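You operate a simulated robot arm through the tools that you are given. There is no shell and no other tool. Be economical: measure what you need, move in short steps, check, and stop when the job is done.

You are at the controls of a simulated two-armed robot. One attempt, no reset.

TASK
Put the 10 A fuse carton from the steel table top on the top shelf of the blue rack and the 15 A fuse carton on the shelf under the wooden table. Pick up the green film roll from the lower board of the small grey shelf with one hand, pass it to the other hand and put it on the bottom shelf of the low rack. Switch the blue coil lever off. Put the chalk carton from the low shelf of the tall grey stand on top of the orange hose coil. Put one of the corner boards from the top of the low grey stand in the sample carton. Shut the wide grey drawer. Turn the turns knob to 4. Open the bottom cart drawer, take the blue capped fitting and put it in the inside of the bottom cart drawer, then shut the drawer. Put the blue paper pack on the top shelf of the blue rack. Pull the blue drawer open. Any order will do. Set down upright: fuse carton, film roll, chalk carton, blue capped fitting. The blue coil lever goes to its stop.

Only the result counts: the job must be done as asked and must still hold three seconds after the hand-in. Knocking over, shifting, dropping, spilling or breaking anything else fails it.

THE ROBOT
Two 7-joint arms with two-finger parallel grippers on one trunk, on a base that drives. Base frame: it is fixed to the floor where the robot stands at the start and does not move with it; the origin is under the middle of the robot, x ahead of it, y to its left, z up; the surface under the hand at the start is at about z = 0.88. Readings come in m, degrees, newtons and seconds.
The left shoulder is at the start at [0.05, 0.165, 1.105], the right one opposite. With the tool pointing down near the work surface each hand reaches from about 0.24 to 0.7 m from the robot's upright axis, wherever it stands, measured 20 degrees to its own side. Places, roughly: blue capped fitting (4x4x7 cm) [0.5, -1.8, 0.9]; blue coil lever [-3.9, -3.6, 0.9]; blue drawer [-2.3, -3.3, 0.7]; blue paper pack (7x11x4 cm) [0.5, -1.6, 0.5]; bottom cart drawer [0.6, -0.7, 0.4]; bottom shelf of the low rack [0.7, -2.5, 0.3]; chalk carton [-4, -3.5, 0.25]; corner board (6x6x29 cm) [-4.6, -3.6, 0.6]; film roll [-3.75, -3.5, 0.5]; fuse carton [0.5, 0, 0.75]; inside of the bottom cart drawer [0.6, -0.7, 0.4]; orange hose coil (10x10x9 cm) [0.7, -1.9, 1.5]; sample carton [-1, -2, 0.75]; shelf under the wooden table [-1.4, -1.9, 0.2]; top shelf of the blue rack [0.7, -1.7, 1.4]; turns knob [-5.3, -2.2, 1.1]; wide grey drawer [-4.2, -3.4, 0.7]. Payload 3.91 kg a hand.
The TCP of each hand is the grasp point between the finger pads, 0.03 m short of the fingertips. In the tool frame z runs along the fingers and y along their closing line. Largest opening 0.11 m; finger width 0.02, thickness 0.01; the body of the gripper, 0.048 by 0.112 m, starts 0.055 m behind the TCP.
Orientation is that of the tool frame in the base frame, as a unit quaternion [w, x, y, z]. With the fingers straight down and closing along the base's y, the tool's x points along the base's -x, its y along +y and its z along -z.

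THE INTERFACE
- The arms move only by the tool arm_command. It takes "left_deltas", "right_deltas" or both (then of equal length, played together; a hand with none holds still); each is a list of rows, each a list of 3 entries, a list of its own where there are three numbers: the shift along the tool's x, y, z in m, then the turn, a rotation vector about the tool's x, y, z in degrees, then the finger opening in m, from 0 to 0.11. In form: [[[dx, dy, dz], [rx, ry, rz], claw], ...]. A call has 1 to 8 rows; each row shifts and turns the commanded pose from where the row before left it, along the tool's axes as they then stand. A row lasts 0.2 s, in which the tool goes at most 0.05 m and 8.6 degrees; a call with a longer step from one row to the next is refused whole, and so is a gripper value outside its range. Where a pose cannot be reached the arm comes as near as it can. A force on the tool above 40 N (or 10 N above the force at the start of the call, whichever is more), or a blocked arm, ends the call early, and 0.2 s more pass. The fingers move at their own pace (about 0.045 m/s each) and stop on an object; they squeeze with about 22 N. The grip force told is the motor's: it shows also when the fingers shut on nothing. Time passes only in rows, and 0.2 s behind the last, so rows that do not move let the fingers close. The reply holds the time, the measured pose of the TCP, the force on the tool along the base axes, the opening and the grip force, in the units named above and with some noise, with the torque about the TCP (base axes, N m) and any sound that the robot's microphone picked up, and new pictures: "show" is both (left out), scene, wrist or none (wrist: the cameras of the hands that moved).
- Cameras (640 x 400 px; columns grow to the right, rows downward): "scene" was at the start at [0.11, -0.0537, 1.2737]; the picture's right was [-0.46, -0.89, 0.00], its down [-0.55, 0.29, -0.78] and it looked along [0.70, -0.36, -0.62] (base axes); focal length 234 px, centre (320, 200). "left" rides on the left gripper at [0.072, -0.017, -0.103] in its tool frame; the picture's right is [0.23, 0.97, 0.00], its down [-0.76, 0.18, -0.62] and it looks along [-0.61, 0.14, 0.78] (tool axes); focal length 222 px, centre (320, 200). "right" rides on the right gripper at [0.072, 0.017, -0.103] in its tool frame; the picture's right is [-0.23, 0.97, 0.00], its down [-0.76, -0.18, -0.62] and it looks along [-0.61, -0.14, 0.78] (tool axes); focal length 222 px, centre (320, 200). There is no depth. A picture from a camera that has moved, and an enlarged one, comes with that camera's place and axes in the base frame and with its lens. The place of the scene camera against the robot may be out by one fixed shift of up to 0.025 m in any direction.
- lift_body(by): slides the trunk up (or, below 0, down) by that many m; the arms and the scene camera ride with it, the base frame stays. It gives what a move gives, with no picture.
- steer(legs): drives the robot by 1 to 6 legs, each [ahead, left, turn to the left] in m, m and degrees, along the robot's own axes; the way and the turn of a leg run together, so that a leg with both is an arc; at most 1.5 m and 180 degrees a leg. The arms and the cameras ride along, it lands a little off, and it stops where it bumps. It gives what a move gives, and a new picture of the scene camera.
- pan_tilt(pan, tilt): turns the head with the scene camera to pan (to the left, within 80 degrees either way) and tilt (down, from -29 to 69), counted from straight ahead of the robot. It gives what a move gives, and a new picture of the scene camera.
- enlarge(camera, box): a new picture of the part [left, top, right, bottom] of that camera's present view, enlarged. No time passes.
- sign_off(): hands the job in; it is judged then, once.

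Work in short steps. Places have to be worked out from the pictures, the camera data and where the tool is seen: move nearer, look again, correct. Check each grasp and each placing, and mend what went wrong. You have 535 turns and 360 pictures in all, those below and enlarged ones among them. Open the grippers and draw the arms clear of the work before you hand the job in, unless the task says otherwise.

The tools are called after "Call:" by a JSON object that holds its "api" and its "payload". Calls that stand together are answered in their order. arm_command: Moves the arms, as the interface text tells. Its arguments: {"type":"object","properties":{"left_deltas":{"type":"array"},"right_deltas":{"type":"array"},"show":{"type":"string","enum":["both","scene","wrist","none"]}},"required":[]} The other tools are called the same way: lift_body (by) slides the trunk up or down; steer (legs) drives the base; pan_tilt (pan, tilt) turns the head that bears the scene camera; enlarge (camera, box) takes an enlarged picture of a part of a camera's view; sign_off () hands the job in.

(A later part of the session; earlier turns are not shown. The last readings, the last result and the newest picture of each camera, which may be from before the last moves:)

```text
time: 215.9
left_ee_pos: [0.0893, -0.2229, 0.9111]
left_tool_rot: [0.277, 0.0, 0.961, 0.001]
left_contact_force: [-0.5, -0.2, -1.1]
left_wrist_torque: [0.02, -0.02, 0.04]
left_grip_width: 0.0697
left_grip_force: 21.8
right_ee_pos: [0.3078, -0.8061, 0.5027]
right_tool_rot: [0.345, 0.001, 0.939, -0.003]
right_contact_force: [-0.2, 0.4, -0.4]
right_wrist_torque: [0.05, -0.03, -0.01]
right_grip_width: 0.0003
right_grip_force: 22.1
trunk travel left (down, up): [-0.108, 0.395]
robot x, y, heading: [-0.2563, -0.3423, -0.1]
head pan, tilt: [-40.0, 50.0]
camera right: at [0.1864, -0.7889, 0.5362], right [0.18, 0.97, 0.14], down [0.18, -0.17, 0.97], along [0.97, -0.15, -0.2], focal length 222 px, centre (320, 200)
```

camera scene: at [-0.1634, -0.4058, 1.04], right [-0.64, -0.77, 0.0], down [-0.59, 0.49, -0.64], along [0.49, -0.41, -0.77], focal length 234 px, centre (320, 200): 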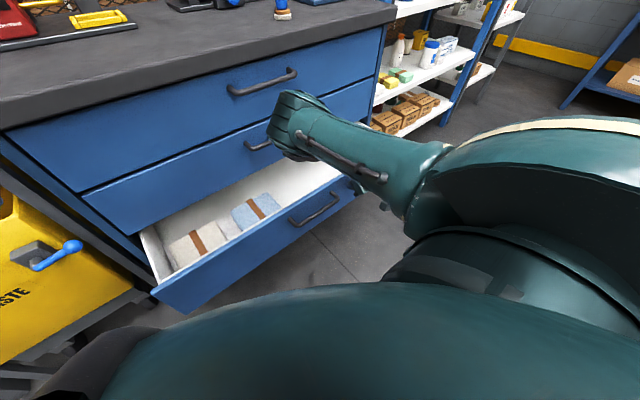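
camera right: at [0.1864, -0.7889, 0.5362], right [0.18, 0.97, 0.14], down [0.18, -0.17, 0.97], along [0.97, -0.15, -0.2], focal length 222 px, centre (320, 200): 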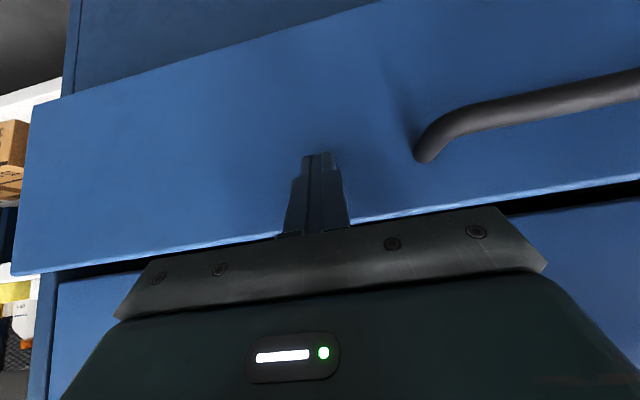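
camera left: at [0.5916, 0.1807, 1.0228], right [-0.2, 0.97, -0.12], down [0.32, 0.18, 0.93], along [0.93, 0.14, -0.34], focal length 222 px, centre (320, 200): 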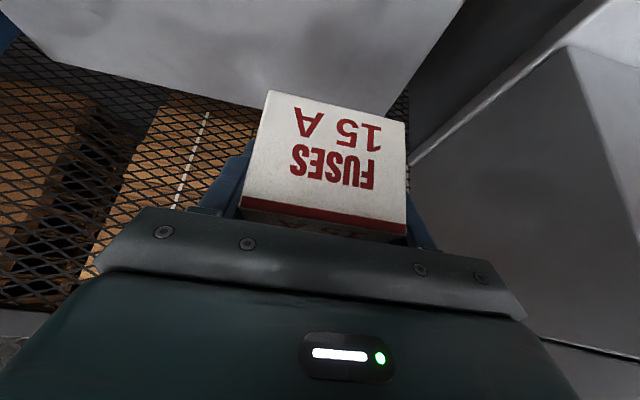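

Remaining gap ~4 cm. I keep pushing slowly until it meets its stop.

Call:
{"api": "arm_command", "payload": {"right_deltas": [[[-0.0077, 0, 0.0065], [0, 0, 0], 0.0], [[-0.0077, 0, 0.0065], [0, 0, 0], 0.0], [[-0.0077, 0, 0.0065], [0, 0, 0], 0.0], [[-0.0077, 0, 0.0065], [0, 0, 0], 0.0], [[-0.0077, 0, 0.0065], [0, 0, 0], 0.0], [[-0.0077, 0, 0.0065], [0, 0, 0], 0.0]], "show": "wrist"}}

```text
time: 216.9
left_ee_pos: [0.0878, -0.2236, 0.912]
left_tool_rot: [0.277, 0.0, 0.961, 0.002]
left_contact_force: [0.7, -0.9, -1.2]
left_wrist_torque: [0.0, 0.01, 0.02]
left_grip_width: 0.0696
left_grip_force: 21.3
right_ee_pos: [0.3439, -0.8074, 0.4992]
right_tool_rot: [0.338, 0.003, 0.941, -0.003]
right_contact_force: [-8.8, 0.3, 9.6]
right_wrist_torque: [-0.06, -0.19, 0.02]
right_grip_width: 0.0
right_grip_force: 22.4
trunk travel left (down, up): [-0.108, 0.395]
robot x, y, heading: [-0.2573, -0.3403, -0.1]
head pan, tilt: [-40.0, 50.0]
stopped in row 5 (right hand): the force on the tool passed its limit at 58 N (the readings are from after the stop); the commanded pose is now the measured one
camera right: at [0.2213, -0.791, 0.5345], right [0.18, 0.97, 0.14], down [0.19, -0.17, 0.97], along [0.96, -0.15, -0.22], focal length 222 px, centre (320, 200)
```

right: 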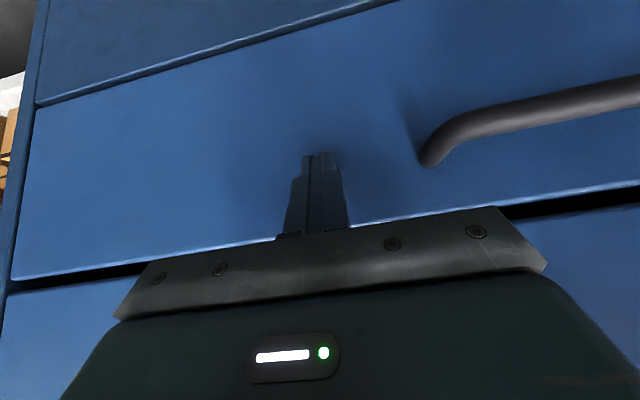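

The drawer is shut against its stop. I retract the hand, then turn right 90° to look at the rest of the room.

Call:
{"api": "arm_command", "payload": {"right_deltas": [[[0.0306, 0, -0.0258], [0, 0, 0], 0.0], [[0.0306, 0, -0.0258], [0, 0, 0], 0.0], [[0.0306, 0, -0.0258], [0, 0, 0], 0.0], [[0.0306, 0, -0.0258], [0, 0, 0], 0.0], [[0.0306, 0, -0.0258], [0, 0, 0], 0.0]], "show": "none"}}

Call:
{"api": "lift_body", "payload": {"by": 0.2}}

Call:
{"api": "pan_tilt", "payload": {"pan": 0, "tilt": 25}}

Call:
{"api": "steer", "payload": {"legs": [[0, 0, -100]]}}

```text
time: 218.2
left_ee_pos: [0.089, -0.2231, 0.9114]
left_tool_rot: [0.277, 0.001, 0.961, 0.001]
left_contact_force: [-0.8, -0.7, -0.9]
left_wrist_torque: [0.0, -0.01, 0.03]
left_grip_width: 0.0697
left_grip_force: 22.2
right_ee_pos: [0.1437, -0.8059, 0.5005]
right_tool_rot: [0.339, 0.003, 0.941, -0.004]
right_contact_force: [-0.8, 0.3, -1.4]
right_wrist_torque: [-0.03, 0.01, -0.01]
right_grip_width: 0.0001
right_grip_force: 22.1
trunk travel left (down, up): [-0.108, 0.395]
robot x, y, heading: [-0.2567, -0.342, -0.0]
head pan, tilt: [-40.0, 50.0]
```

```text
time: 220.3
left_ee_pos: [0.0878, -0.2234, 1.1119]
left_tool_rot: [0.276, 0.0, 0.961, 0.001]
left_contact_force: [0.4, 0.5, -1.7]
left_wrist_torque: [0.01, -0.03, 0.0]
left_grip_width: 0.0701
left_grip_force: 22.0
right_ee_pos: [0.1437, -0.8051, 0.6989]
right_tool_rot: [0.337, 0.003, 0.941, -0.004]
right_contact_force: [-0.2, 0.6, -0.5]
right_wrist_torque: [0.02, 0.02, 0.01]
right_grip_width: 0.0001
right_grip_force: 22.3
trunk travel left (down, up): [-0.308, 0.195]
robot x, y, heading: [-0.255, -0.3424, -0.1]
head pan, tilt: [-40.0, 50.0]
```

```text
time: 221.4
left_ee_pos: [0.0896, -0.2232, 1.1106]
left_tool_rot: [0.276, 0.0, 0.961, 0.001]
left_contact_force: [-0.3, -0.4, 0.0]
left_wrist_torque: [-0.01, 0.0, 0.01]
left_grip_width: 0.0699
left_grip_force: 22.1
right_ee_pos: [0.144, -0.8049, 0.6998]
right_tool_rot: [0.338, 0.002, 0.941, -0.004]
right_contact_force: [0.6, 0.6, -0.8]
right_wrist_torque: [0.02, 0.0, 0.0]
right_grip_width: 0.0
right_grip_force: 21.5
trunk travel left (down, up): [-0.308, 0.195]
robot x, y, heading: [-0.26, -0.3416, 0.1]
head pan, tilt: [0.0, 25.0]
camera scene: at [-0.1307, -0.3563, 1.2775], right [0.0, -1.0, 0.0], down [-0.42, 0.0, -0.91], along [0.91, 0.0, -0.42], focal length 234 px, centre (320, 200)
```

scene: 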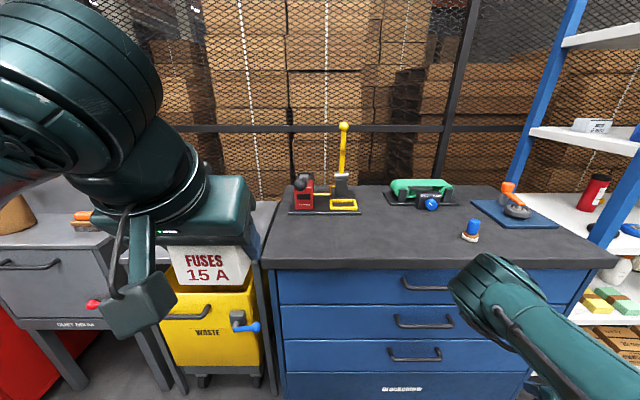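

```text
time: 225.9
left_ee_pos: [-0.1859, -0.7007, 1.1111]
left_tool_rot: [0.183, 0.725, 0.631, -0.208]
left_contact_force: [0.1, 0.3, -2.3]
left_wrist_torque: [0.0, 0.01, -0.01]
left_grip_width: 0.0697
left_grip_force: 22.1
right_ee_pos: [-0.769, -0.6746, 0.7002]
right_tool_rot: [0.219, 0.711, 0.616, -0.258]
right_contact_force: [-0.7, 0.6, -0.1]
right_wrist_torque: [0.0, 0.01, 0.0]
right_grip_width: 0.0003
right_grip_force: 21.4
trunk travel left (down, up): [-0.308, 0.195]
robot x, y, heading: [-0.2565, -0.3437, -98.1]
head pan, tilt: [0.0, 25.0]
camera scene: at [-0.2689, -0.4766, 1.2775], right [-0.99, 0.14, 0.0], down [0.06, 0.42, -0.91], along [-0.12, -0.9, -0.42], focal length 234 px, centre (320, 200)
```

scene: 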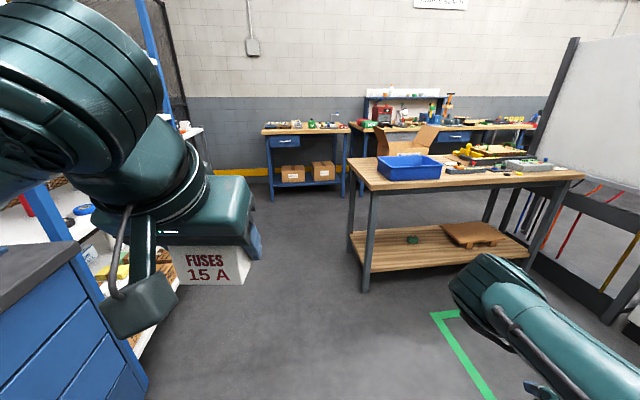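

I see the wooden table: near edge y≈−1.6, x −0.75…−2.1, lower shelf z≈0.19 with free space at its near left. I face −y and drive to stand before it.

Call:
{"api": "steer", "payload": {"legs": [[0, 0, 8], [0.55, -0.9, 0]]}}

Call:
{"api": "pan_tilt", "payload": {"pan": 10, "tilt": 45}}

```text
time: 231.7
left_ee_pos: [-0.6122, -1.0317, 1.1109]
left_tool_rot: [0.198, 0.675, 0.684, -0.193]
left_contact_force: [-0.4, -0.1, -1.6]
left_wrist_torque: [-0.01, 0.0, -0.02]
left_grip_width: 0.0699
left_grip_force: 22.1
right_ee_pos: [-1.1948, -1.0955, 0.7001]
right_tool_rot: [0.238, 0.663, 0.667, -0.24]
right_contact_force: [-0.6, 0.8, 0.1]
right_wrist_torque: [-0.03, 0.02, 0.0]
right_grip_width: 0.0001
right_grip_force: 22.0
trunk travel left (down, up): [-0.308, 0.195]
robot x, y, heading: [-0.736, -0.6877, -89.4]
head pan, tilt: [0.0, 25.0]
stopped in leg 2: the robot was blocked; the commanded pose is now the measured one
camera scene: at [-0.7311, -0.8239, 1.2776], right [-1.0, -0.01, 0.0], down [-0.01, 0.42, -0.91], along [0.01, -0.91, -0.42], focal length 234 px, centre (320, 200)
```

scene: 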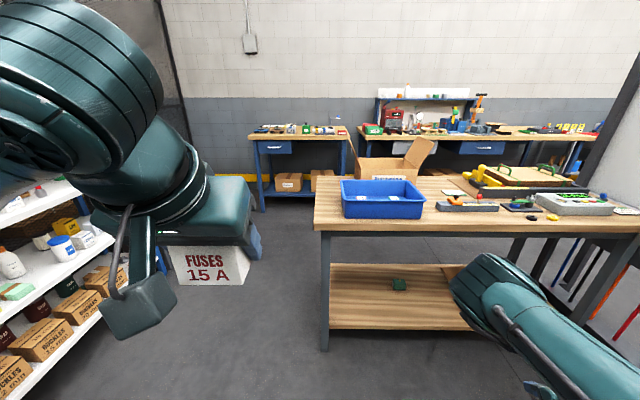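

```text
time: 232.5
left_ee_pos: [-0.6131, -1.032, 1.1118]
left_tool_rot: [0.197, 0.676, 0.683, -0.194]
left_contact_force: [-0.6, 0.1, -0.6]
left_wrist_torque: [0.01, -0.01, 0.02]
left_grip_width: 0.0696
left_grip_force: 21.5
right_ee_pos: [-1.1946, -1.0957, 0.6993]
right_tool_rot: [0.238, 0.663, 0.668, -0.24]
right_contact_force: [1.0, 0.3, -0.7]
right_wrist_torque: [0.03, -0.03, -0.02]
right_grip_width: 0.0002
right_grip_force: 21.9
trunk travel left (down, up): [-0.308, 0.195]
robot x, y, heading: [-0.7348, -0.69, -89.2]
head pan, tilt: [10.0, 45.0]
camera scene: at [-0.7172, -0.812, 1.247], right [-0.98, -0.19, 0.0], down [-0.13, 0.69, -0.71], along [0.13, -0.7, -0.71], focal length 234 px, centre (320, 200)
```

scene: 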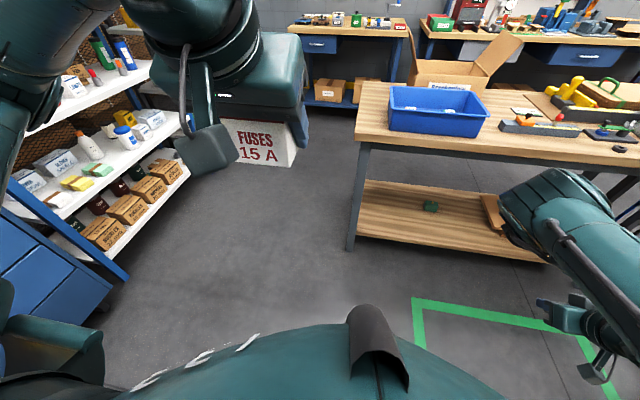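

Something on my right blocked the way. I look to the right.

Call:
{"api": "pan_tilt", "payload": {"pan": -75, "tilt": 35}}

```text
time: 234.1
left_ee_pos: [-0.6133, -1.0328, 1.1116]
left_tool_rot: [0.197, 0.676, 0.683, -0.194]
left_contact_force: [0.5, -0.1, -2.2]
left_wrist_torque: [-0.01, -0.02, 0.01]
left_grip_width: 0.0698
left_grip_force: 22.0
right_ee_pos: [-1.1946, -1.094, 0.6978]
right_tool_rot: [0.238, 0.663, 0.668, -0.24]
right_contact_force: [0.2, 0.1, 0.4]
right_wrist_torque: [0.0, 0.01, 0.01]
right_grip_width: 0.0001
right_grip_force: 22.0
trunk travel left (down, up): [-0.308, 0.195]
robot x, y, heading: [-0.7355, -0.6879, -89.5]
head pan, tilt: [-75.0, 35.0]
camera scene: at [-0.817, -0.756, 1.2617], right [-0.27, 0.96, 0.0], down [0.55, 0.16, -0.82], along [-0.79, -0.22, -0.57], focal length 234 px, centre (320, 200)
```

scene: 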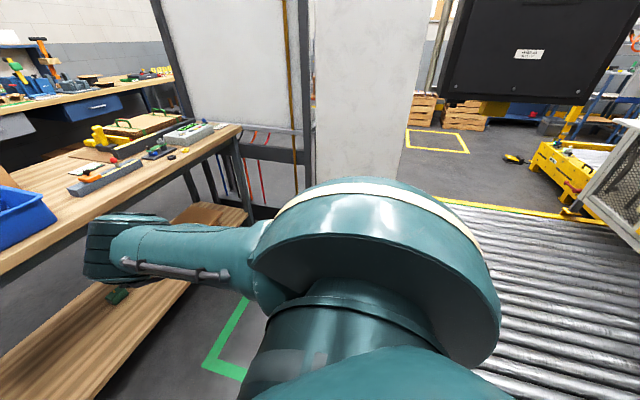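

A roller conveyor blocks on the right, so I go forward first, then right into the lane in front of the table.

Call:
{"api": "steer", "payload": {"legs": [[0.47, 0, -0.7], [0, -0.3, 0]]}}

Call:
{"api": "pan_tilt", "payload": {"pan": 0, "tilt": 50}}

```text
time: 239.7
left_ee_pos: [-0.9162, -1.5015, 1.1114]
left_tool_rot: [0.196, 0.681, 0.678, -0.195]
left_contact_force: [0.2, -0.9, -0.9]
left_wrist_torque: [-0.01, 0.04, 0.01]
left_grip_width: 0.0698
left_grip_force: 21.6
right_ee_pos: [-1.4998, -1.5548, 0.6989]
right_tool_rot: [0.236, 0.668, 0.663, -0.241]
right_contact_force: [-0.1, 0.6, -0.1]
right_wrist_torque: [0.01, 0.0, 0.0]
right_grip_width: 0.0002
right_grip_force: 22.7
trunk travel left (down, up): [-0.308, 0.195]
robot x, y, heading: [-1.0326, -1.1564, -90.1]
head pan, tilt: [-75.0, 35.0]
camera scene: at [-1.116, -1.2222, 1.2617], right [-0.26, 0.97, 0.0], down [0.55, 0.15, -0.82], along [-0.79, -0.21, -0.57], focal length 234 px, centre (320, 200)
```

scene: 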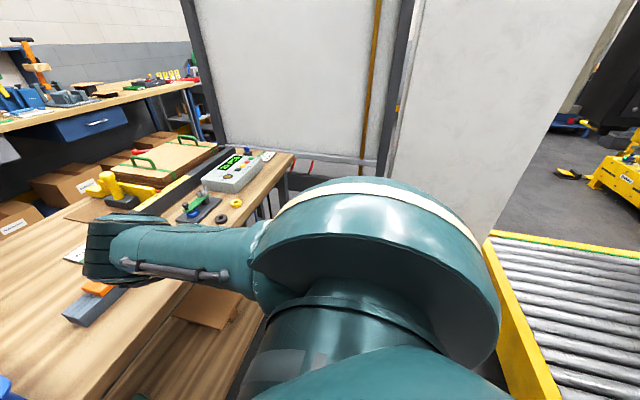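

```text
time: 241.2
left_ee_pos: [-0.9153, -1.5021, 1.1123]
left_tool_rot: [0.196, 0.68, 0.679, -0.194]
left_contact_force: [0.3, -0.5, -1.6]
left_wrist_torque: [-0.01, -0.01, 0.01]
left_grip_width: 0.0699
left_grip_force: 22.2
right_ee_pos: [-1.4992, -1.5553, 0.7003]
right_tool_rot: [0.236, 0.668, 0.663, -0.242]
right_contact_force: [-0.3, -0.1, -0.6]
right_wrist_torque: [0.04, -0.01, 0.01]
right_grip_width: 0.0002
right_grip_force: 21.8
trunk travel left (down, up): [-0.308, 0.195]
robot x, y, heading: [-1.0351, -1.1549, -89.8]
head pan, tilt: [0.0, 50.0]
camera scene: at [-1.031, -1.2766, 1.24], right [-1.0, 0.0, 0.0], down [0.0, 0.77, -0.64], along [0.0, -0.64, -0.77], focal length 234 px, centre (320, 200)
```

scene: 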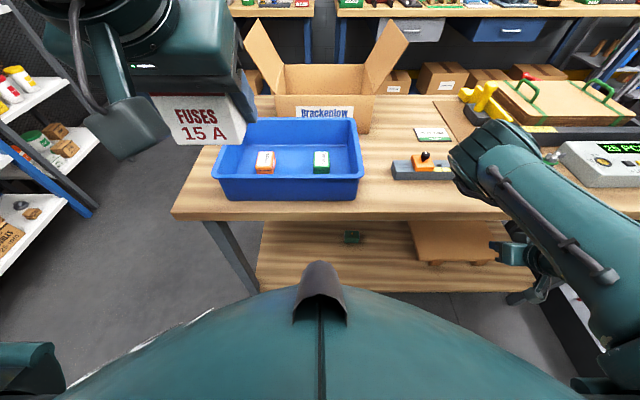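

I must lower the trunk here, but the right elbow is close to the table edge; I first pull the right hand back, out and up.

Call:
{"api": "arm_command", "payload": {"right_deltas": [[[0.0034, -0.025, -0.0352], [0, 0, 0], 0.0], [[0.0034, -0.025, -0.0352], [0, 0, 0], 0.0], [[0.0034, -0.025, -0.0352], [0, 0, 0], 0.0], [[0.0034, -0.025, -0.0352], [0, 0, 0], 0.0]], "show": "scene"}}

```text
time: 242.2
left_ee_pos: [-0.9168, -1.5013, 1.1116]
left_tool_rot: [0.196, 0.681, 0.678, -0.195]
left_contact_force: [-0.3, -0.2, -0.5]
left_wrist_torque: [-0.02, 0.0, -0.03]
left_grip_width: 0.0698
left_grip_force: 21.9
right_ee_pos: [-1.5986, -1.4534, 0.7968]
right_tool_rot: [0.236, 0.668, 0.663, -0.241]
right_contact_force: [-0.7, 0.7, 0.1]
right_wrist_torque: [0.0, 0.01, -0.02]
right_grip_width: 0.0
right_grip_force: 22.0
trunk travel left (down, up): [-0.308, 0.195]
robot x, y, heading: [-1.0373, -1.1578, -90.4]
head pan, tilt: [0.0, 50.0]
camera scene: at [-1.0311, -1.2763, 1.24], right [-1.0, 0.0, 0.0], down [0.0, 0.77, -0.64], along [0.0, -0.64, -0.77], focal length 234 px, centre (320, 200)
```

scene: 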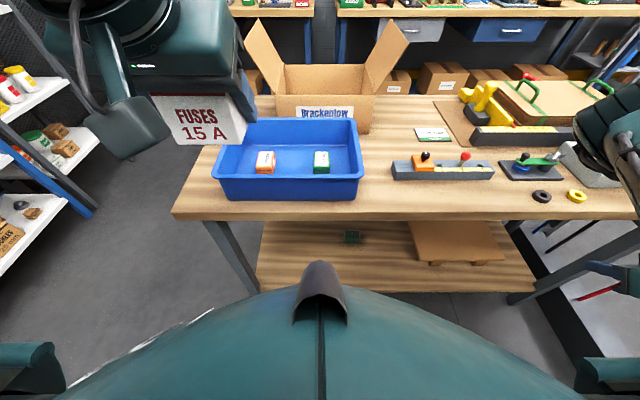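

I rotate 15° clockwise so the right arm swings away from the table, then lower the trunk.

Call:
{"api": "steer", "payload": {"legs": [[0, 0.06, -15]]}}

Call:
{"api": "lift_body", "payload": {"by": -0.3}}

Call:
{"api": "pan_tilt", "payload": {"pan": 20, "tilt": 45}}

```text
time: 243.5
left_ee_pos: [-0.9519, -1.5296, 1.1108]
left_tool_rot: [0.169, 0.764, 0.583, -0.219]
left_contact_force: [0.5, 0.7, -1.6]
left_wrist_torque: [-0.02, 0.03, 0.0]
left_grip_width: 0.0699
left_grip_force: 22.2
right_ee_pos: [-1.5959, -1.3056, 0.7962]
right_tool_rot: [0.202, 0.749, 0.569, -0.271]
right_contact_force: [0.2, 0.7, -0.1]
right_wrist_torque: [0.01, -0.03, 0.01]
right_grip_width: 0.0001
right_grip_force: 22.2
trunk travel left (down, up): [-0.308, 0.195]
robot x, y, heading: [-0.9751, -1.1648, -105.1]
head pan, tilt: [0.0, 50.0]
camera scene: at [-0.9997, -1.2808, 1.24], right [-0.96, 0.26, 0.0], down [0.2, 0.74, -0.64], along [-0.17, -0.62, -0.77], focal length 234 px, centre (320, 200)
```

scene: 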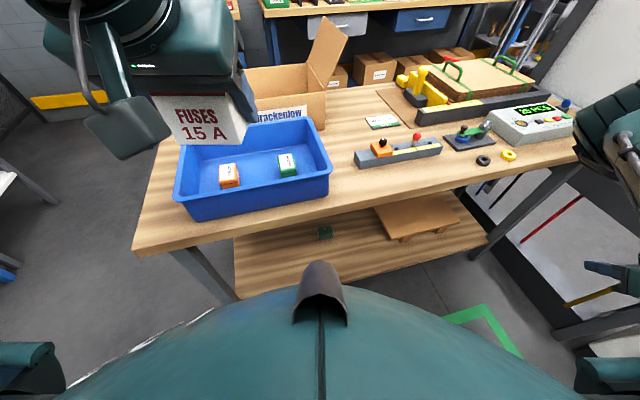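

```text
time: 246.5
left_ee_pos: [-0.9525, -1.5289, 0.8107]
left_tool_rot: [0.168, 0.765, 0.582, -0.219]
left_contact_force: [0.4, -0.4, -1.2]
left_wrist_torque: [-0.03, 0.04, -0.02]
left_grip_width: 0.0699
left_grip_force: 21.8
right_ee_pos: [-1.5955, -1.3048, 0.4962]
right_tool_rot: [0.203, 0.749, 0.569, -0.271]
right_contact_force: [-0.2, -0.1, -0.6]
right_wrist_torque: [-0.01, -0.03, 0.01]
right_grip_width: 0.0
right_grip_force: 21.7
trunk travel left (down, up): [-0.008, 0.495]
robot x, y, heading: [-0.9739, -1.1665, -105.4]
head pan, tilt: [0.0, 50.0]
```

```text
time: 247.3
left_ee_pos: [-0.9511, -1.5288, 0.8116]
left_tool_rot: [0.169, 0.764, 0.583, -0.219]
left_contact_force: [0.1, 0.2, -1.2]
left_wrist_torque: [-0.01, -0.02, -0.03]
left_grip_width: 0.0698
left_grip_force: 21.6
right_ee_pos: [-1.5969, -1.3056, 0.4961]
right_tool_rot: [0.202, 0.75, 0.569, -0.27]
right_contact_force: [-0.6, -0.8, 0.3]
right_wrist_torque: [-0.01, -0.01, -0.05]
right_grip_width: 0.0
right_grip_force: 21.8
trunk travel left (down, up): [-0.008, 0.495]
robot x, y, heading: [-0.977, -1.1686, -105.4]
head pan, tilt: [20.0, 45.0]
camera scene: at [-0.9729, -1.2875, 0.9469], right [-1.0, -0.08, 0.0], down [-0.06, 0.7, -0.71], along [0.06, -0.7, -0.71], focal length 234 px, centre (320, 200)
```

scene: 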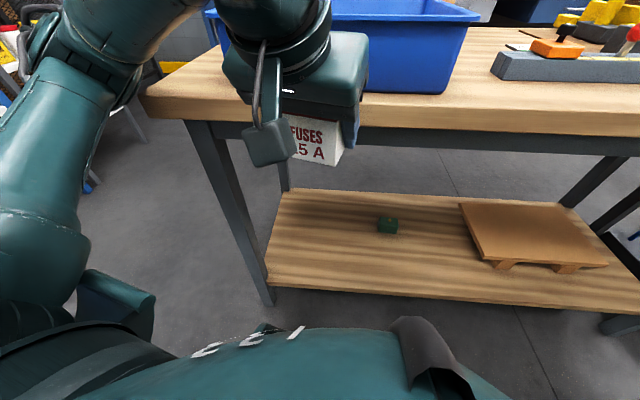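

Carton hangs just in front of the table edge. I lower it straight down with the arm.

Call:
{"api": "arm_command", "payload": {"left_deltas": [[[0.0239, 0, 0.0382], [0, 0, 0], 0.03], [[0.0239, 0, 0.0382], [0, 0, 0], 0.03], [[0.0239, 0, 0.0382], [0, 0, 0], 0.03], [[0.0239, 0, 0.0382], [0, 0, 0], 0.03], [[0.0239, 0, 0.0382], [0, 0, 0], 0.03], [[0.0239, 0, 0.0382], [0, 0, 0], 0.03], [[0.0239, 0, 0.0382], [0, 0, 0], 0.03], [[0.0239, 0, 0.0382], [0, 0, 0], 0.03]], "show": "scene"}}

```text
time: 248.1
left_ee_pos: [-0.9585, -1.5357, 0.7797]
left_tool_rot: [0.246, 0.727, 0.554, -0.323]
left_contact_force: [-0.3, 0.5, -0.5]
left_wrist_torque: [-0.01, 0.03, -0.02]
left_grip_width: 0.0698
left_grip_force: 21.9
right_ee_pos: [-1.5966, -1.3048, 0.4925]
right_tool_rot: [0.209, 0.749, 0.568, -0.271]
right_contact_force: [-0.3, 0.3, 0.1]
right_wrist_torque: [0.01, 0.01, 0.01]
right_grip_width: 0.0
right_grip_force: 21.7
trunk travel left (down, up): [-0.008, 0.495]
robot x, y, heading: [-0.9761, -1.1646, -105.2]
head pan, tilt: [20.0, 45.0]
stopped in row 3 (left hand): the arm was blocked; the commanded pose is now the measured one
camera scene: at [-0.9768, -1.2796, 0.9475], right [-1.0, -0.08, -0.01], down [-0.05, 0.7, -0.72], along [0.06, -0.71, -0.7], focal length 234 px, centre (320, 200)
```

scene: 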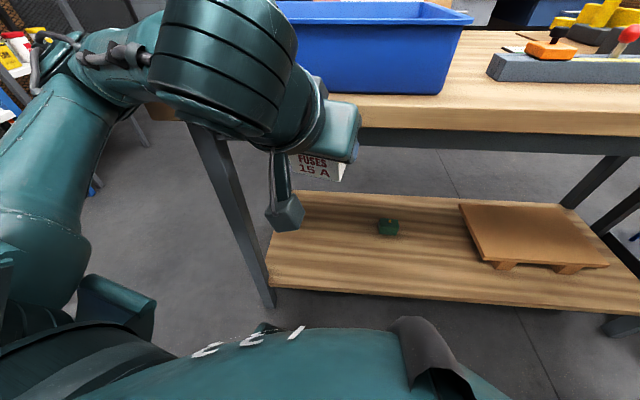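

An arm link touched the table edge. I back the robot off 0.2 m at once.

Call:
{"api": "steer", "payload": {"legs": [[-0.18, 0, 0]]}}

```text
time: 249.6
left_ee_pos: [-0.9071, -1.3679, 0.7673]
left_tool_rot: [0.233, 0.733, 0.56, -0.31]
left_contact_force: [0.0, 0.0, -0.8]
left_wrist_torque: [-0.05, 0.01, 0.01]
left_grip_width: 0.0699
left_grip_force: 22.4
right_ee_pos: [-1.548, -1.1316, 0.4961]
right_tool_rot: [0.202, 0.749, 0.57, -0.27]
right_contact_force: [0.9, 0.2, -0.3]
right_wrist_torque: [-0.02, 0.0, -0.03]
right_grip_width: 0.0
right_grip_force: 22.5
trunk travel left (down, up): [-0.008, 0.495]
robot x, y, heading: [-0.9293, -0.9901, -105.0]
head pan, tilt: [20.0, 45.0]
camera scene: at [-0.925, -1.1137, 0.9469], right [-1.0, -0.08, 0.0], down [-0.06, 0.7, -0.71], along [0.06, -0.7, -0.71], focal length 234 px, centre (320, 200)
```

scene: 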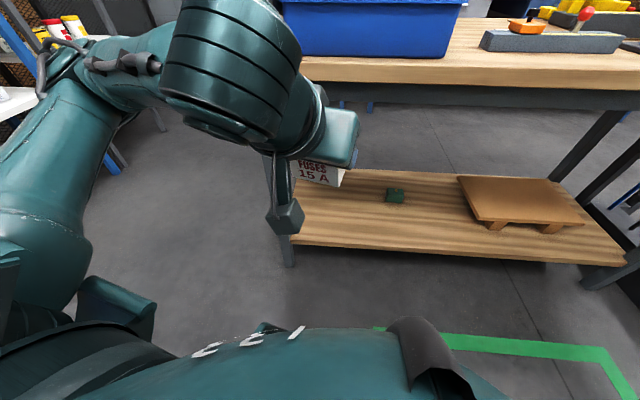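

Clear now. I restore the 32° tilt and lower here, away from the table.

Call:
{"api": "arm_command", "payload": {"left_deltas": [[[0, 0, 0], [0, 7, 0], 0.03], [[0, 0, 0], [0, 6.6, 0], 0.03], [[0.0239, 0, 0.0382], [0, 0, 0], 0.03], [[0.0239, 0, 0.0382], [0, 0, 0], 0.03], [[0.0239, 0, 0.0382], [0, 0, 0], 0.03], [[0.0239, 0, 0.0382], [0, 0, 0], 0.03], [[0.0239, 0, 0.0382], [0, 0, 0], 0.03], [[0.0239, 0, 0.0382], [0, 0, 0], 0.03]], "show": "scene"}}

```text
time: 251.3
left_ee_pos: [-0.9096, -1.3664, 0.5297]
left_tool_rot: [0.163, 0.765, 0.58, -0.229]
left_contact_force: [3.7, -3.1, 25.6]
left_wrist_torque: [3.85, -0.57, -0.62]
left_grip_width: 0.07
left_grip_force: 21.3
right_ee_pos: [-1.5493, -1.1333, 0.4965]
right_tool_rot: [0.203, 0.749, 0.57, -0.271]
right_contact_force: [0.0, 0.2, -0.1]
right_wrist_torque: [0.02, 0.01, 0.01]
right_grip_width: 0.0002
right_grip_force: 22.0
trunk travel left (down, up): [-0.008, 0.495]
robot x, y, heading: [-0.9273, -0.9931, -105.3]
head pan, tilt: [20.0, 45.0]
stopped in row 8 (left hand): the force on the tool passed its limit at 128 N (the readings are from after the stop); the commanded pose is now the measured one
camera scene: at [-0.925, -1.1132, 0.9475], right [-1.0, -0.08, 0.0], down [-0.06, 0.7, -0.71], along [0.06, -0.71, -0.71], focal length 234 px, centre (320, 200)
```

scene: 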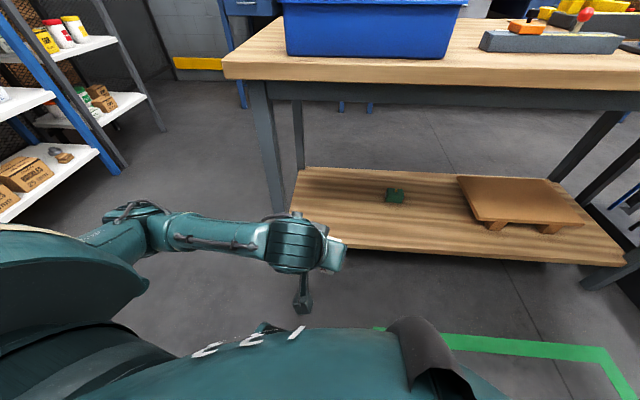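

The hand's bracket met the robot's own base. I go up a little, forward 15 cm, then down.

Call:
{"api": "arm_command", "payload": {"left_deltas": [[[-0.0212, 0, -0.0339], [0, 0, 0], 0.03], [[-0.0339, 0, 0.0212], [0, 0, 0], 0.03], [[-0.0339, 0, 0.0212], [0, 0, 0], 0.03], [[-0.0339, 0, 0.0212], [0, 0, 0], 0.03], [[-0.0339, 0, 0.0212], [0, 0, 0], 0.03], [[0.0212, 0, 0.0339], [0, 0, 0], 0.03], [[0.0239, 0, 0.0382], [0, 0, 0], 0.03]], "show": "scene"}}

```text
time: 252.9
left_ee_pos: [-0.9545, -1.5201, 0.4841]
left_tool_rot: [0.163, 0.765, 0.581, -0.227]
left_contact_force: [0.1, 0.7, -0.3]
left_wrist_torque: [-0.02, -0.01, 0.04]
left_grip_width: 0.0698
left_grip_force: 21.9
right_ee_pos: [-1.5495, -1.1319, 0.4962]
right_tool_rot: [0.202, 0.75, 0.569, -0.27]
right_contact_force: [0.2, 0.3, -0.9]
right_wrist_torque: [-0.01, -0.01, 0.01]
right_grip_width: 0.0002
right_grip_force: 21.8
trunk travel left (down, up): [-0.008, 0.495]
robot x, y, heading: [-0.9267, -0.989, -105.1]
head pan, tilt: [20.0, 45.0]
camera scene: at [-0.925, -1.1137, 0.947], right [-1.0, -0.08, 0.0], down [-0.06, 0.7, -0.71], along [0.06, -0.7, -0.71], focal length 234 px, centre (320, 200)
```

scene: 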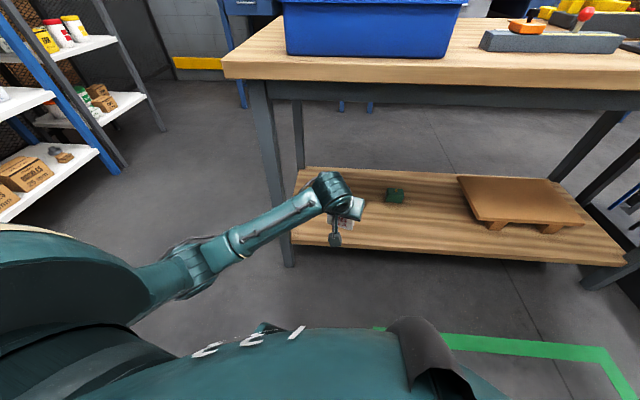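

Call:
{"api": "arm_command", "payload": {"left_deltas": [[[0.0239, 0, 0.0382], [0, 0, 0], 0.03], [[0.0239, 0, 0.0382], [0, 0, 0], 0.03], [[0.0239, 0, 0.0382], [0, 0, 0], 0.03], [[0.0239, 0, 0.0382], [0, 0, 0], 0.03]], "show": "none"}}

Call:
{"api": "steer", "payload": {"legs": [[0.12, 0, 0]]}}

```text
time: 253.9
left_ee_pos: [-0.9555, -1.5239, 0.3037]
left_tool_rot: [0.166, 0.764, 0.58, -0.229]
left_contact_force: [0.2, 0.1, -1.1]
left_wrist_torque: [0.02, -0.01, -0.05]
left_grip_width: 0.0698
left_grip_force: 22.3
right_ee_pos: [-1.5478, -1.1322, 0.4964]
right_tool_rot: [0.202, 0.75, 0.569, -0.271]
right_contact_force: [0.1, -0.1, -1.0]
right_wrist_torque: [0.01, 0.01, 0.01]
right_grip_width: 0.0001
right_grip_force: 21.8
trunk travel left (down, up): [-0.008, 0.495]
robot x, y, heading: [-0.9318, -0.9871, -105.3]
head pan, tilt: [20.0, 45.0]
```

```text
time: 255.1
left_ee_pos: [-0.9864, -1.6353, 0.3024]
left_tool_rot: [0.165, 0.763, 0.582, -0.227]
left_contact_force: [-0.3, -0.4, -1.9]
left_wrist_torque: [-0.03, 0.01, 0.01]
left_grip_width: 0.0696
left_grip_force: 21.8
right_ee_pos: [-1.5787, -1.2445, 0.4968]
right_tool_rot: [0.202, 0.749, 0.57, -0.27]
right_contact_force: [-0.2, 0.4, 0.0]
right_wrist_torque: [0.01, -0.02, 0.0]
right_grip_width: 0.0
right_grip_force: 21.1
trunk travel left (down, up): [-0.008, 0.495]
robot x, y, heading: [-0.9607, -1.1027, -105.1]
head pan, tilt: [20.0, 45.0]
camera scene: at [-0.9549, -1.2265, 0.9469], right [-1.0, -0.08, 0.0], down [-0.06, 0.7, -0.71], along [0.06, -0.7, -0.71], focal length 234 px, centre (320, 200)
```

scene: 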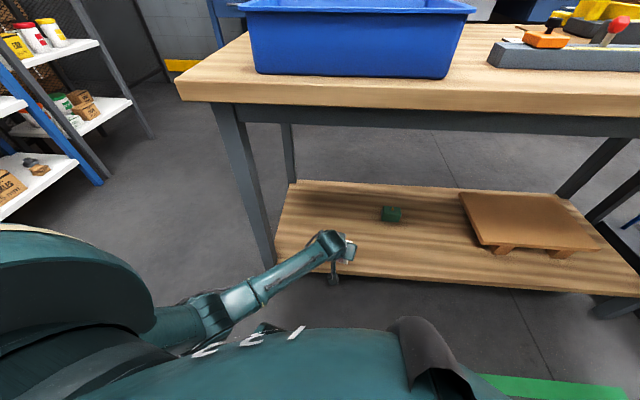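

Now arm forward 8 cm over the shelf and down to contact.

Call:
{"api": "arm_command", "payload": {"left_deltas": [[[-0.0339, 0, 0.0212], [0, 0, 0], 0.03], [[-0.0339, 0, 0.0212], [0, 0, 0], 0.03], [[0.0133, 0, 0.0212], [0, 0, 0], 0.03], [[0.0133, 0, 0.0212], [0, 0, 0], 0.03], [[0.0053, 0, 0.0085], [0, 0, 0], 0.03], [[0.0053, 0, 0.0085], [0, 0, 0], 0.03], [[0.0042, 0, 0.0068], [0, 0, 0], 0.03]], "show": "wrist"}}

```text
time: 256.2
left_ee_pos: [-0.9016, -1.7465, 0.2442]
left_tool_rot: [0.219, 0.747, 0.599, -0.185]
left_contact_force: [-2.1, -0.4, -2.0]
left_wrist_torque: [0.04, -0.03, 0.02]
left_grip_width: 0.0698
left_grip_force: 22.1
right_ee_pos: [-1.5787, -1.2455, 0.4979]
right_tool_rot: [0.201, 0.749, 0.57, -0.271]
right_contact_force: [0.9, 0.9, 0.8]
right_wrist_torque: [0.03, -0.02, -0.03]
right_grip_width: 0.0
right_grip_force: 21.6
trunk travel left (down, up): [-0.008, 0.495]
robot x, y, heading: [-0.961, -1.1034, -105.1]
head pan, tilt: [20.0, 45.0]
stopped in row 5 (left hand): the arm was blocked; the commanded pose is now the measured one
camera left: at [-0.9021, -1.6276, 0.2896], right [1.0, 0.0, -0.02], down [0.02, -0.31, 0.95], along [0.0, -0.95, -0.31], focal length 222 px, centre (320, 200)
```

left: 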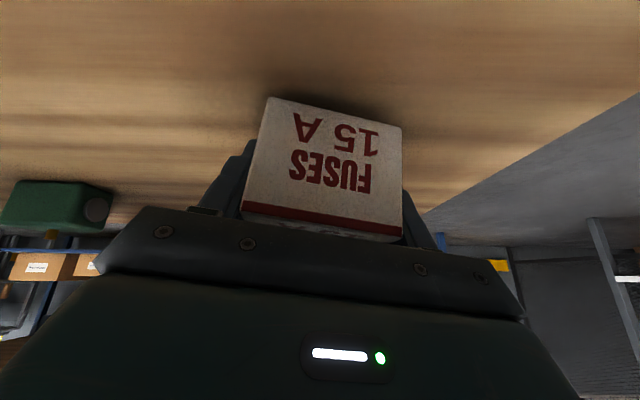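

The arm got blocked just above the shelf. I look at the scene to see by what.

Call:
{"api": "pan_tilt", "payload": {"pan": 25, "tilt": 60}}

```text
time: 257.0
left_ee_pos: [-0.9016, -1.7474, 0.2446]
left_tool_rot: [0.218, 0.748, 0.599, -0.185]
left_contact_force: [0.3, -0.4, -0.3]
left_wrist_torque: [-0.03, -0.01, 0.02]
left_grip_width: 0.0699
left_grip_force: 21.9
right_ee_pos: [-1.5786, -1.2454, 0.4986]
right_tool_rot: [0.203, 0.748, 0.571, -0.271]
right_contact_force: [-0.6, -0.3, -0.7]
right_wrist_torque: [-0.03, 0.0, 0.0]
right_grip_width: 0.0002
right_grip_force: 22.0
trunk travel left (down, up): [-0.008, 0.495]
robot x, y, heading: [-0.9577, -1.1039, -105.1]
head pan, tilt: [25.0, 60.0]
camera scene: at [-0.9498, -1.2112, 0.9279], right [-0.99, -0.17, 0.0], down [-0.15, 0.85, -0.5], along [0.08, -0.49, -0.87], focal length 234 px, centre (320, 200)
```

scene: 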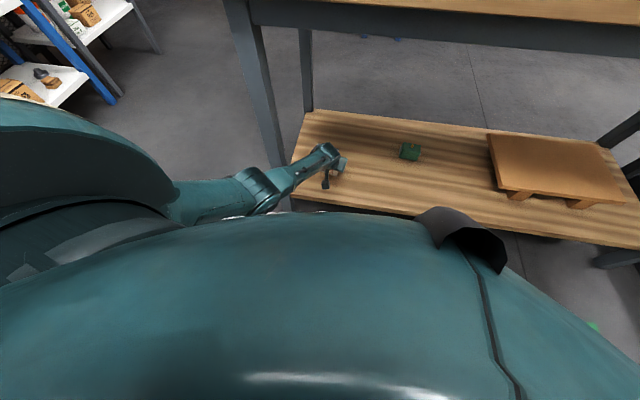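

The forearm is close to the robot's own base. I back up 6 cm, level the hand (+7° roll), and re-extend.

Call:
{"api": "steer", "payload": {"legs": [[-0.06, 0, 0]]}}

Call:
{"api": "arm_command", "payload": {"left_deltas": [[[0, 0, 0], [7.2, 0, 0], 0.03], [[-0.02, 0, 0.0125], [0, 0, 0], 0.03], [[-0.02, 0, 0.0125], [0, 0, 0], 0.03]], "show": "wrist"}}

```text
time: 258.0
left_ee_pos: [-0.8862, -1.6899, 0.2447]
left_tool_rot: [0.22, 0.748, 0.598, -0.185]
left_contact_force: [0.1, -0.8, 0.0]
left_wrist_torque: [0.01, 0.01, 0.03]
left_grip_width: 0.0699
left_grip_force: 21.6
right_ee_pos: [-1.562, -1.1875, 0.4968]
right_tool_rot: [0.201, 0.749, 0.57, -0.271]
right_contact_force: [0.6, 0.1, -0.5]
right_wrist_torque: [-0.01, -0.04, 0.01]
right_grip_width: 0.0
right_grip_force: 21.8
trunk travel left (down, up): [-0.008, 0.495]
robot x, y, heading: [-0.9447, -1.0477, -105.2]
head pan, tilt: [25.0, 60.0]
camera scene: at [-0.9343, -1.1534, 0.9276], right [-0.99, -0.17, 0.0], down [-0.15, 0.85, -0.5], along [0.08, -0.49, -0.87], focal length 234 px, centre (320, 200)
```

scene: 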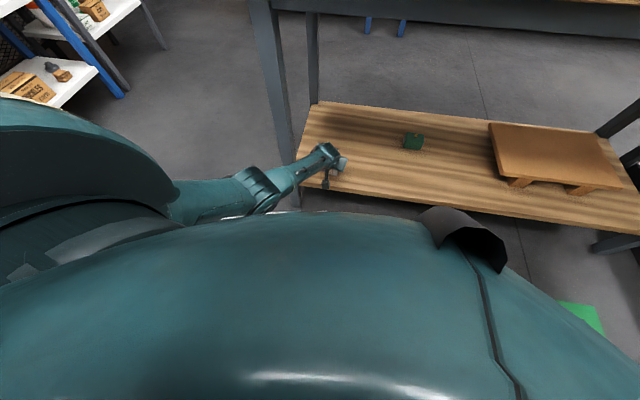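

```text
time: 258.8
left_ee_pos: [-0.8947, -1.7226, 0.2588]
left_tool_rot: [0.172, 0.76, 0.586, -0.221]
left_contact_force: [-0.4, 0.6, -2.1]
left_wrist_torque: [-0.05, 0.05, 0.0]
left_grip_width: 0.0698
left_grip_force: 22.2
left hand out of reach, approached as far as the arm can: row 3
right_ee_pos: [-1.5633, -1.1875, 0.4954]
right_tool_rot: [0.202, 0.749, 0.57, -0.27]
right_contact_force: [-0.6, 0.9, 0.6]
right_wrist_torque: [-0.04, 0.01, -0.01]
right_grip_width: 0.0
right_grip_force: 22.0
trunk travel left (down, up): [-0.008, 0.495]
robot x, y, heading: [-0.9436, -1.0469, -105.1]
head pan, tilt: [25.0, 60.0]
camera left: at [-0.8822, -1.6046, 0.3071], right [0.99, -0.06, -0.12], down [0.09, -0.34, 0.94], along [-0.1, -0.94, -0.33], focal length 222 px, centre (320, 200)
```

left: 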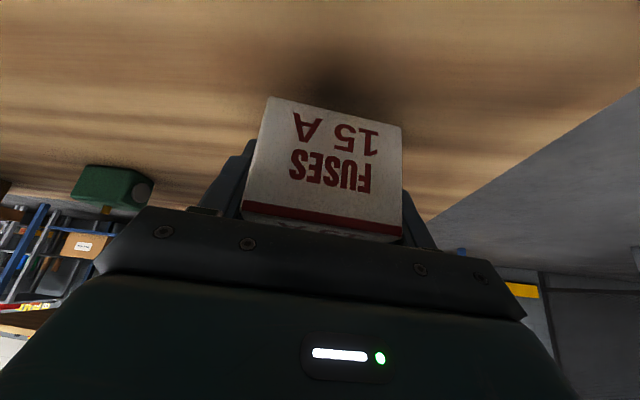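

Orientation is right again; the carton is over the shelf. Lowering to contact.

Call:
{"api": "arm_command", "payload": {"left_deltas": [[[0.0069, 0, 0.011], [0, 0, 0], 0.03], [[0.0053, 0, 0.0085], [0, 0, 0], 0.03], [[0.0042, 0, 0.0068], [0, 0, 0], 0.03], [[0.0042, 0, 0.0068], [0, 0, 0], 0.03]], "show": "wrist"}}

```text
time: 259.8
left_ee_pos: [-0.8873, -1.7055, 0.2367]
left_tool_rot: [0.172, 0.76, 0.586, -0.222]
left_contact_force: [0.5, -1.3, -1.5]
left_wrist_torque: [0.0, 0.01, 0.01]
left_grip_width: 0.07
left_grip_force: 22.0
left hand out of reach, approached as far as the arm can: row 1, 2, 3, 4
right_ee_pos: [-1.5628, -1.1868, 0.4958]
right_tool_rot: [0.204, 0.748, 0.57, -0.27]
right_contact_force: [0.8, -0.1, 0.4]
right_wrist_torque: [0.0, 0.04, -0.02]
right_grip_width: 0.0001
right_grip_force: 21.8
trunk travel left (down, up): [-0.008, 0.495]
robot x, y, heading: [-0.946, -1.0491, -105.1]
head pan, tilt: [25.0, 60.0]
camera left: at [-0.8745, -1.5875, 0.2838], right [0.99, -0.06, -0.12], down [0.09, -0.34, 0.94], along [-0.1, -0.94, -0.33], focal length 222 px, centre (320, 200)
```

left: 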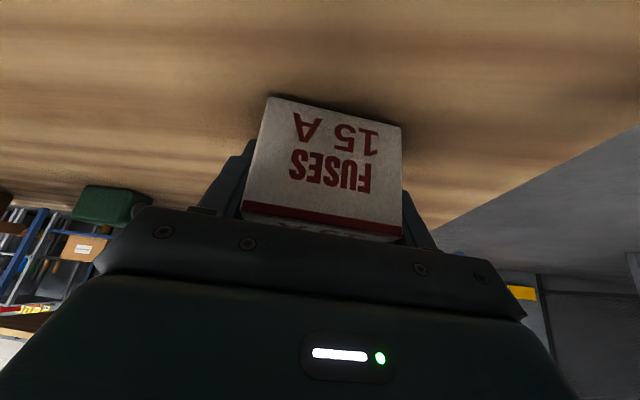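

Call:
{"api": "arm_command", "payload": {"left_deltas": [[[0.0053, 0, 0.0085], [0, 0, 0], 0.03], [[0.0042, 0, 0.0068], [0, 0, 0], 0.03], [[0.0042, 0, 0.0068], [0, 0, 0], 0.03]], "show": "wrist"}}

```text
time: 260.6
left_ee_pos: [-0.8844, -1.6991, 0.2321]
left_tool_rot: [0.179, 0.758, 0.582, -0.234]
left_contact_force: [-4.9, -7.2, 38.2]
left_wrist_torque: [0.11, 0.02, 0.16]
left_grip_width: 0.0698
left_grip_force: 23.0
left hand out of reach, approached as far as the arm can: row 1, 2, 3
right_ee_pos: [-1.5639, -1.187, 0.4983]
right_tool_rot: [0.203, 0.749, 0.569, -0.271]
right_contact_force: [0.2, -0.3, 0.4]
right_wrist_torque: [0.0, 0.0, 0.01]
right_grip_width: 0.0001
right_grip_force: 22.3
trunk travel left (down, up): [-0.008, 0.495]
robot x, y, heading: [-0.9449, -1.0429, -105.3]
head pan, tilt: [25.0, 60.0]
camera left: at [-0.8713, -1.5811, 0.2747], right [0.99, -0.07, -0.13], down [0.1, -0.31, 0.94], along [-0.11, -0.95, -0.3], focal length 222 px, centre (320, 200)
```

left: 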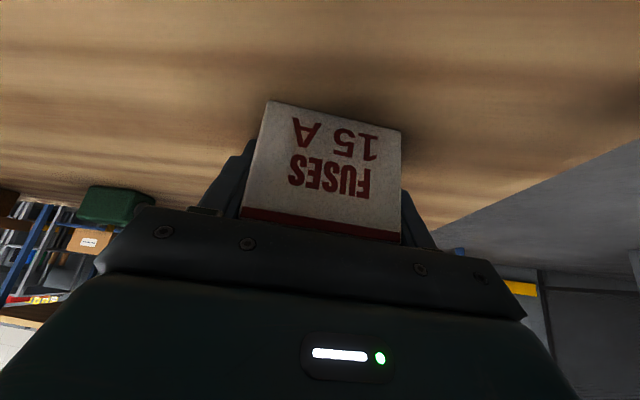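

Contact. I ease off slightly, open, and withdraw along the tool axis.

Call:
{"api": "arm_command", "payload": {"left_deltas": [[[-0.001, 0, -0.002], [0, 0, 0], 0.07], [[0, 0, 0], [0, 0, 0], 0.085], [[0, 0, 0], [0, 0, 0], 0.09], [[0, 0, -0.02], [0, 0, 0], 0.09], [[0, 0, -0.04], [0, 0, 0], 0.09], [[0, 0, -0.04], [0, 0, 0], 0.09]], "show": "wrist"}}

```text
time: 262.0
left_ee_pos: [-0.8652, -1.6366, 0.3052]
left_tool_rot: [0.172, 0.761, 0.586, -0.221]
left_contact_force: [-0.7, 0.6, -0.7]
left_wrist_torque: [-0.02, 0.01, -0.02]
left_grip_width: 0.0899
left_grip_force: 0.0
right_ee_pos: [-1.5631, -1.1872, 0.4965]
right_tool_rot: [0.202, 0.75, 0.569, -0.271]
right_contact_force: [-0.5, 0.9, 0.0]
right_wrist_torque: [-0.01, -0.01, 0.0]
right_grip_width: 0.0
right_grip_force: 21.8
trunk travel left (down, up): [-0.008, 0.495]
robot x, y, heading: [-0.9456, -1.0472, -105.2]
head pan, tilt: [25.0, 60.0]
camera left: at [-0.8536, -1.5187, 0.3525], right [0.99, -0.06, -0.12], down [0.09, -0.34, 0.94], along [-0.1, -0.94, -0.33], focal length 222 px, centre (320, 200)
```

left: 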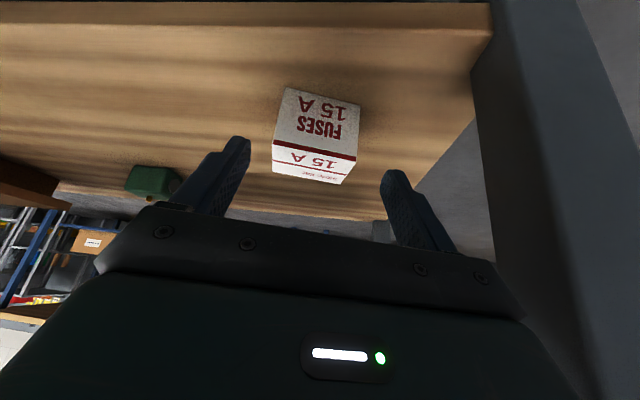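

The 15 A carton stands upright on the shelf. I back away and raise the trunk, then head around the table's east end toward the south benches.

Call:
{"api": "steer", "payload": {"legs": [[-0.2, 0, 0]]}}

Call:
{"api": "lift_body", "payload": {"by": 0.35}}

Call:
{"api": "arm_command", "payload": {"left_deltas": [[[0.0, 0, -0.045], [0, 0, 0], 0.09], [[-0.0239, 0, -0.0382], [0, 0, 0], 0.09], [[-0.0239, 0, -0.0382], [0, 0, 0], 0.09], [[-0.0239, 0, -0.0382], [0, 0, 0], 0.09], [[-0.0239, 0, -0.0382], [0, 0, 0], 0.09], [[0.0, 0, -0.04], [0, 0, 0], 0.09], [[0.0, 0, -0.04], [0, 0, 0], 0.09], [[0.0, 0, -0.04], [0, 0, 0], 0.09]], "right_deltas": [[[0, 0, -0.03], [0, 0, 0], 0.05], [[0, 0, -0.03], [0, 0, 0], 0.05], [[0, 0, -0.03], [0, 0, 0], 0.05], [[0, 0, -0.03], [0, 0, 0], 0.05], [[0, 0, 0], [0, 0, 0], 0.05], [[0, 0, 0], [0, 0, 0], 0.05], [[0, 0, 0], [0, 0, 0], 0.05], [[0, 0, 0], [0, 0, 0], 0.05]], "show": "none"}}

Call:
{"api": "pan_tilt", "payload": {"pan": 15, "tilt": 20}}

```text
time: 263.6
left_ee_pos: [-0.8168, -1.4447, 0.3046]
left_tool_rot: [0.173, 0.761, 0.584, -0.223]
left_contact_force: [-0.1, 0.5, -0.5]
left_wrist_torque: [-0.02, 0.0, 0.03]
left_grip_width: 0.0898
left_grip_force: 0.0
right_ee_pos: [-1.512, -0.9936, 0.4965]
right_tool_rot: [0.202, 0.75, 0.569, -0.272]
right_contact_force: [0.5, -0.3, -0.3]
right_wrist_torque: [0.0, 0.02, -0.01]
right_grip_width: 0.0
right_grip_force: 21.6
trunk travel left (down, up): [-0.008, 0.495]
robot x, y, heading: [-0.8895, -0.8547, -105.3]
head pan, tilt: [25.0, 60.0]
camera scene: at [-0.8831, -0.9611, 0.9275], right [-0.99, -0.17, 0.0], down [-0.15, 0.85, -0.5], along [0.08, -0.49, -0.87], focal length 234 px, centre (320, 200)
```

scene: 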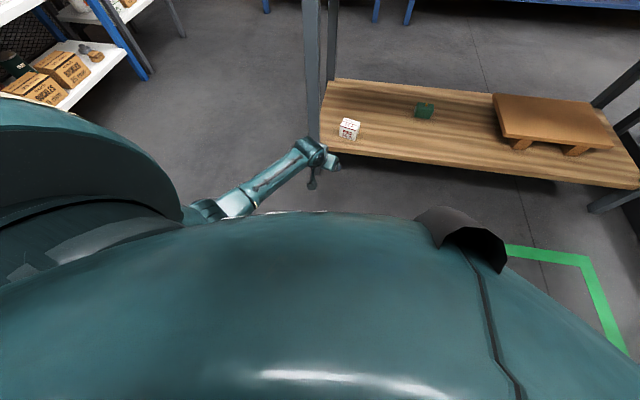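

```text
time: 267.0
left_ee_pos: [-0.8159, -1.4456, 0.6562]
left_tool_rot: [0.173, 0.761, 0.584, -0.223]
left_contact_force: [0.0, 0.4, 0.1]
left_wrist_torque: [0.0, -0.01, 0.03]
left_grip_width: 0.0902
left_grip_force: 0.0
right_ee_pos: [-1.5112, -0.994, 0.8459]
right_tool_rot: [0.201, 0.75, 0.569, -0.27]
right_contact_force: [-0.1, -0.1, -0.3]
right_wrist_torque: [0.02, 0.0, 0.02]
right_grip_width: 0.0001
right_grip_force: 22.1
trunk travel left (down, up): [-0.358, 0.145]
robot x, y, heading: [-0.8917, -0.849, -105.4]
head pan, tilt: [25.0, 60.0]
```

```text
time: 268.8
left_ee_pos: [-0.7927, -1.3576, 0.9761]
left_tool_rot: [0.173, 0.761, 0.585, -0.222]
left_contact_force: [0.6, 0.0, -0.4]
left_wrist_torque: [-0.02, -0.01, -0.07]
left_grip_width: 0.0902
left_grip_force: 0.0
right_ee_pos: [-1.4896, -0.92, 0.9409]
right_tool_rot: [0.203, 0.749, 0.569, -0.271]
right_contact_force: [-0.2, -0.2, 0.1]
right_wrist_torque: [0.0, 0.0, -0.04]
right_grip_width: 0.05
right_grip_force: 0.1
trunk travel left (down, up): [-0.358, 0.145]
robot x, y, heading: [-0.8899, -0.8521, -105.1]
head pan, tilt: [25.0, 60.0]
```

```text
time: 269.9
left_ee_pos: [-0.7947, -1.358, 0.9754]
left_tool_rot: [0.172, 0.761, 0.584, -0.223]
left_contact_force: [-0.1, 0.7, 0.6]
left_wrist_torque: [-0.01, 0.02, 0.0]
left_grip_width: 0.0901
left_grip_force: 0.1
right_ee_pos: [-1.4896, -0.9203, 0.9396]
right_tool_rot: [0.202, 0.75, 0.569, -0.271]
right_contact_force: [0.3, 0.4, -0.1]
right_wrist_torque: [0.03, -0.01, 0.02]
right_grip_width: 0.0501
right_grip_force: 0.0
trunk travel left (down, up): [-0.358, 0.145]
robot x, y, heading: [-0.8918, -0.8529, -105.2]
head pan, tilt: [15.0, 20.0]
camera scene: at [-0.8948, -0.9885, 1.3355], right [-1.0, 0.01, 0.0], down [0.0, 0.34, -0.94], along [-0.01, -0.94, -0.34], focal length 234 px, centre (320, 200)
```

scene: 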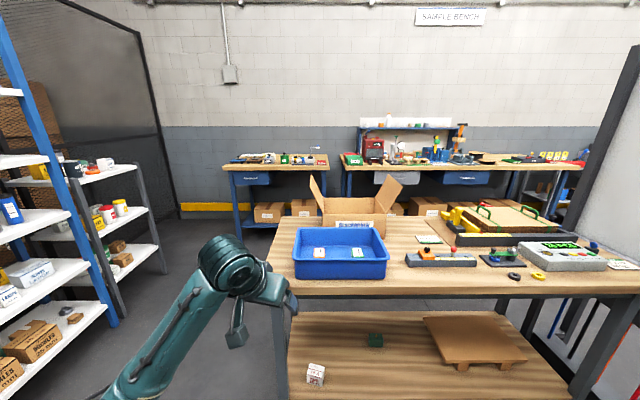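

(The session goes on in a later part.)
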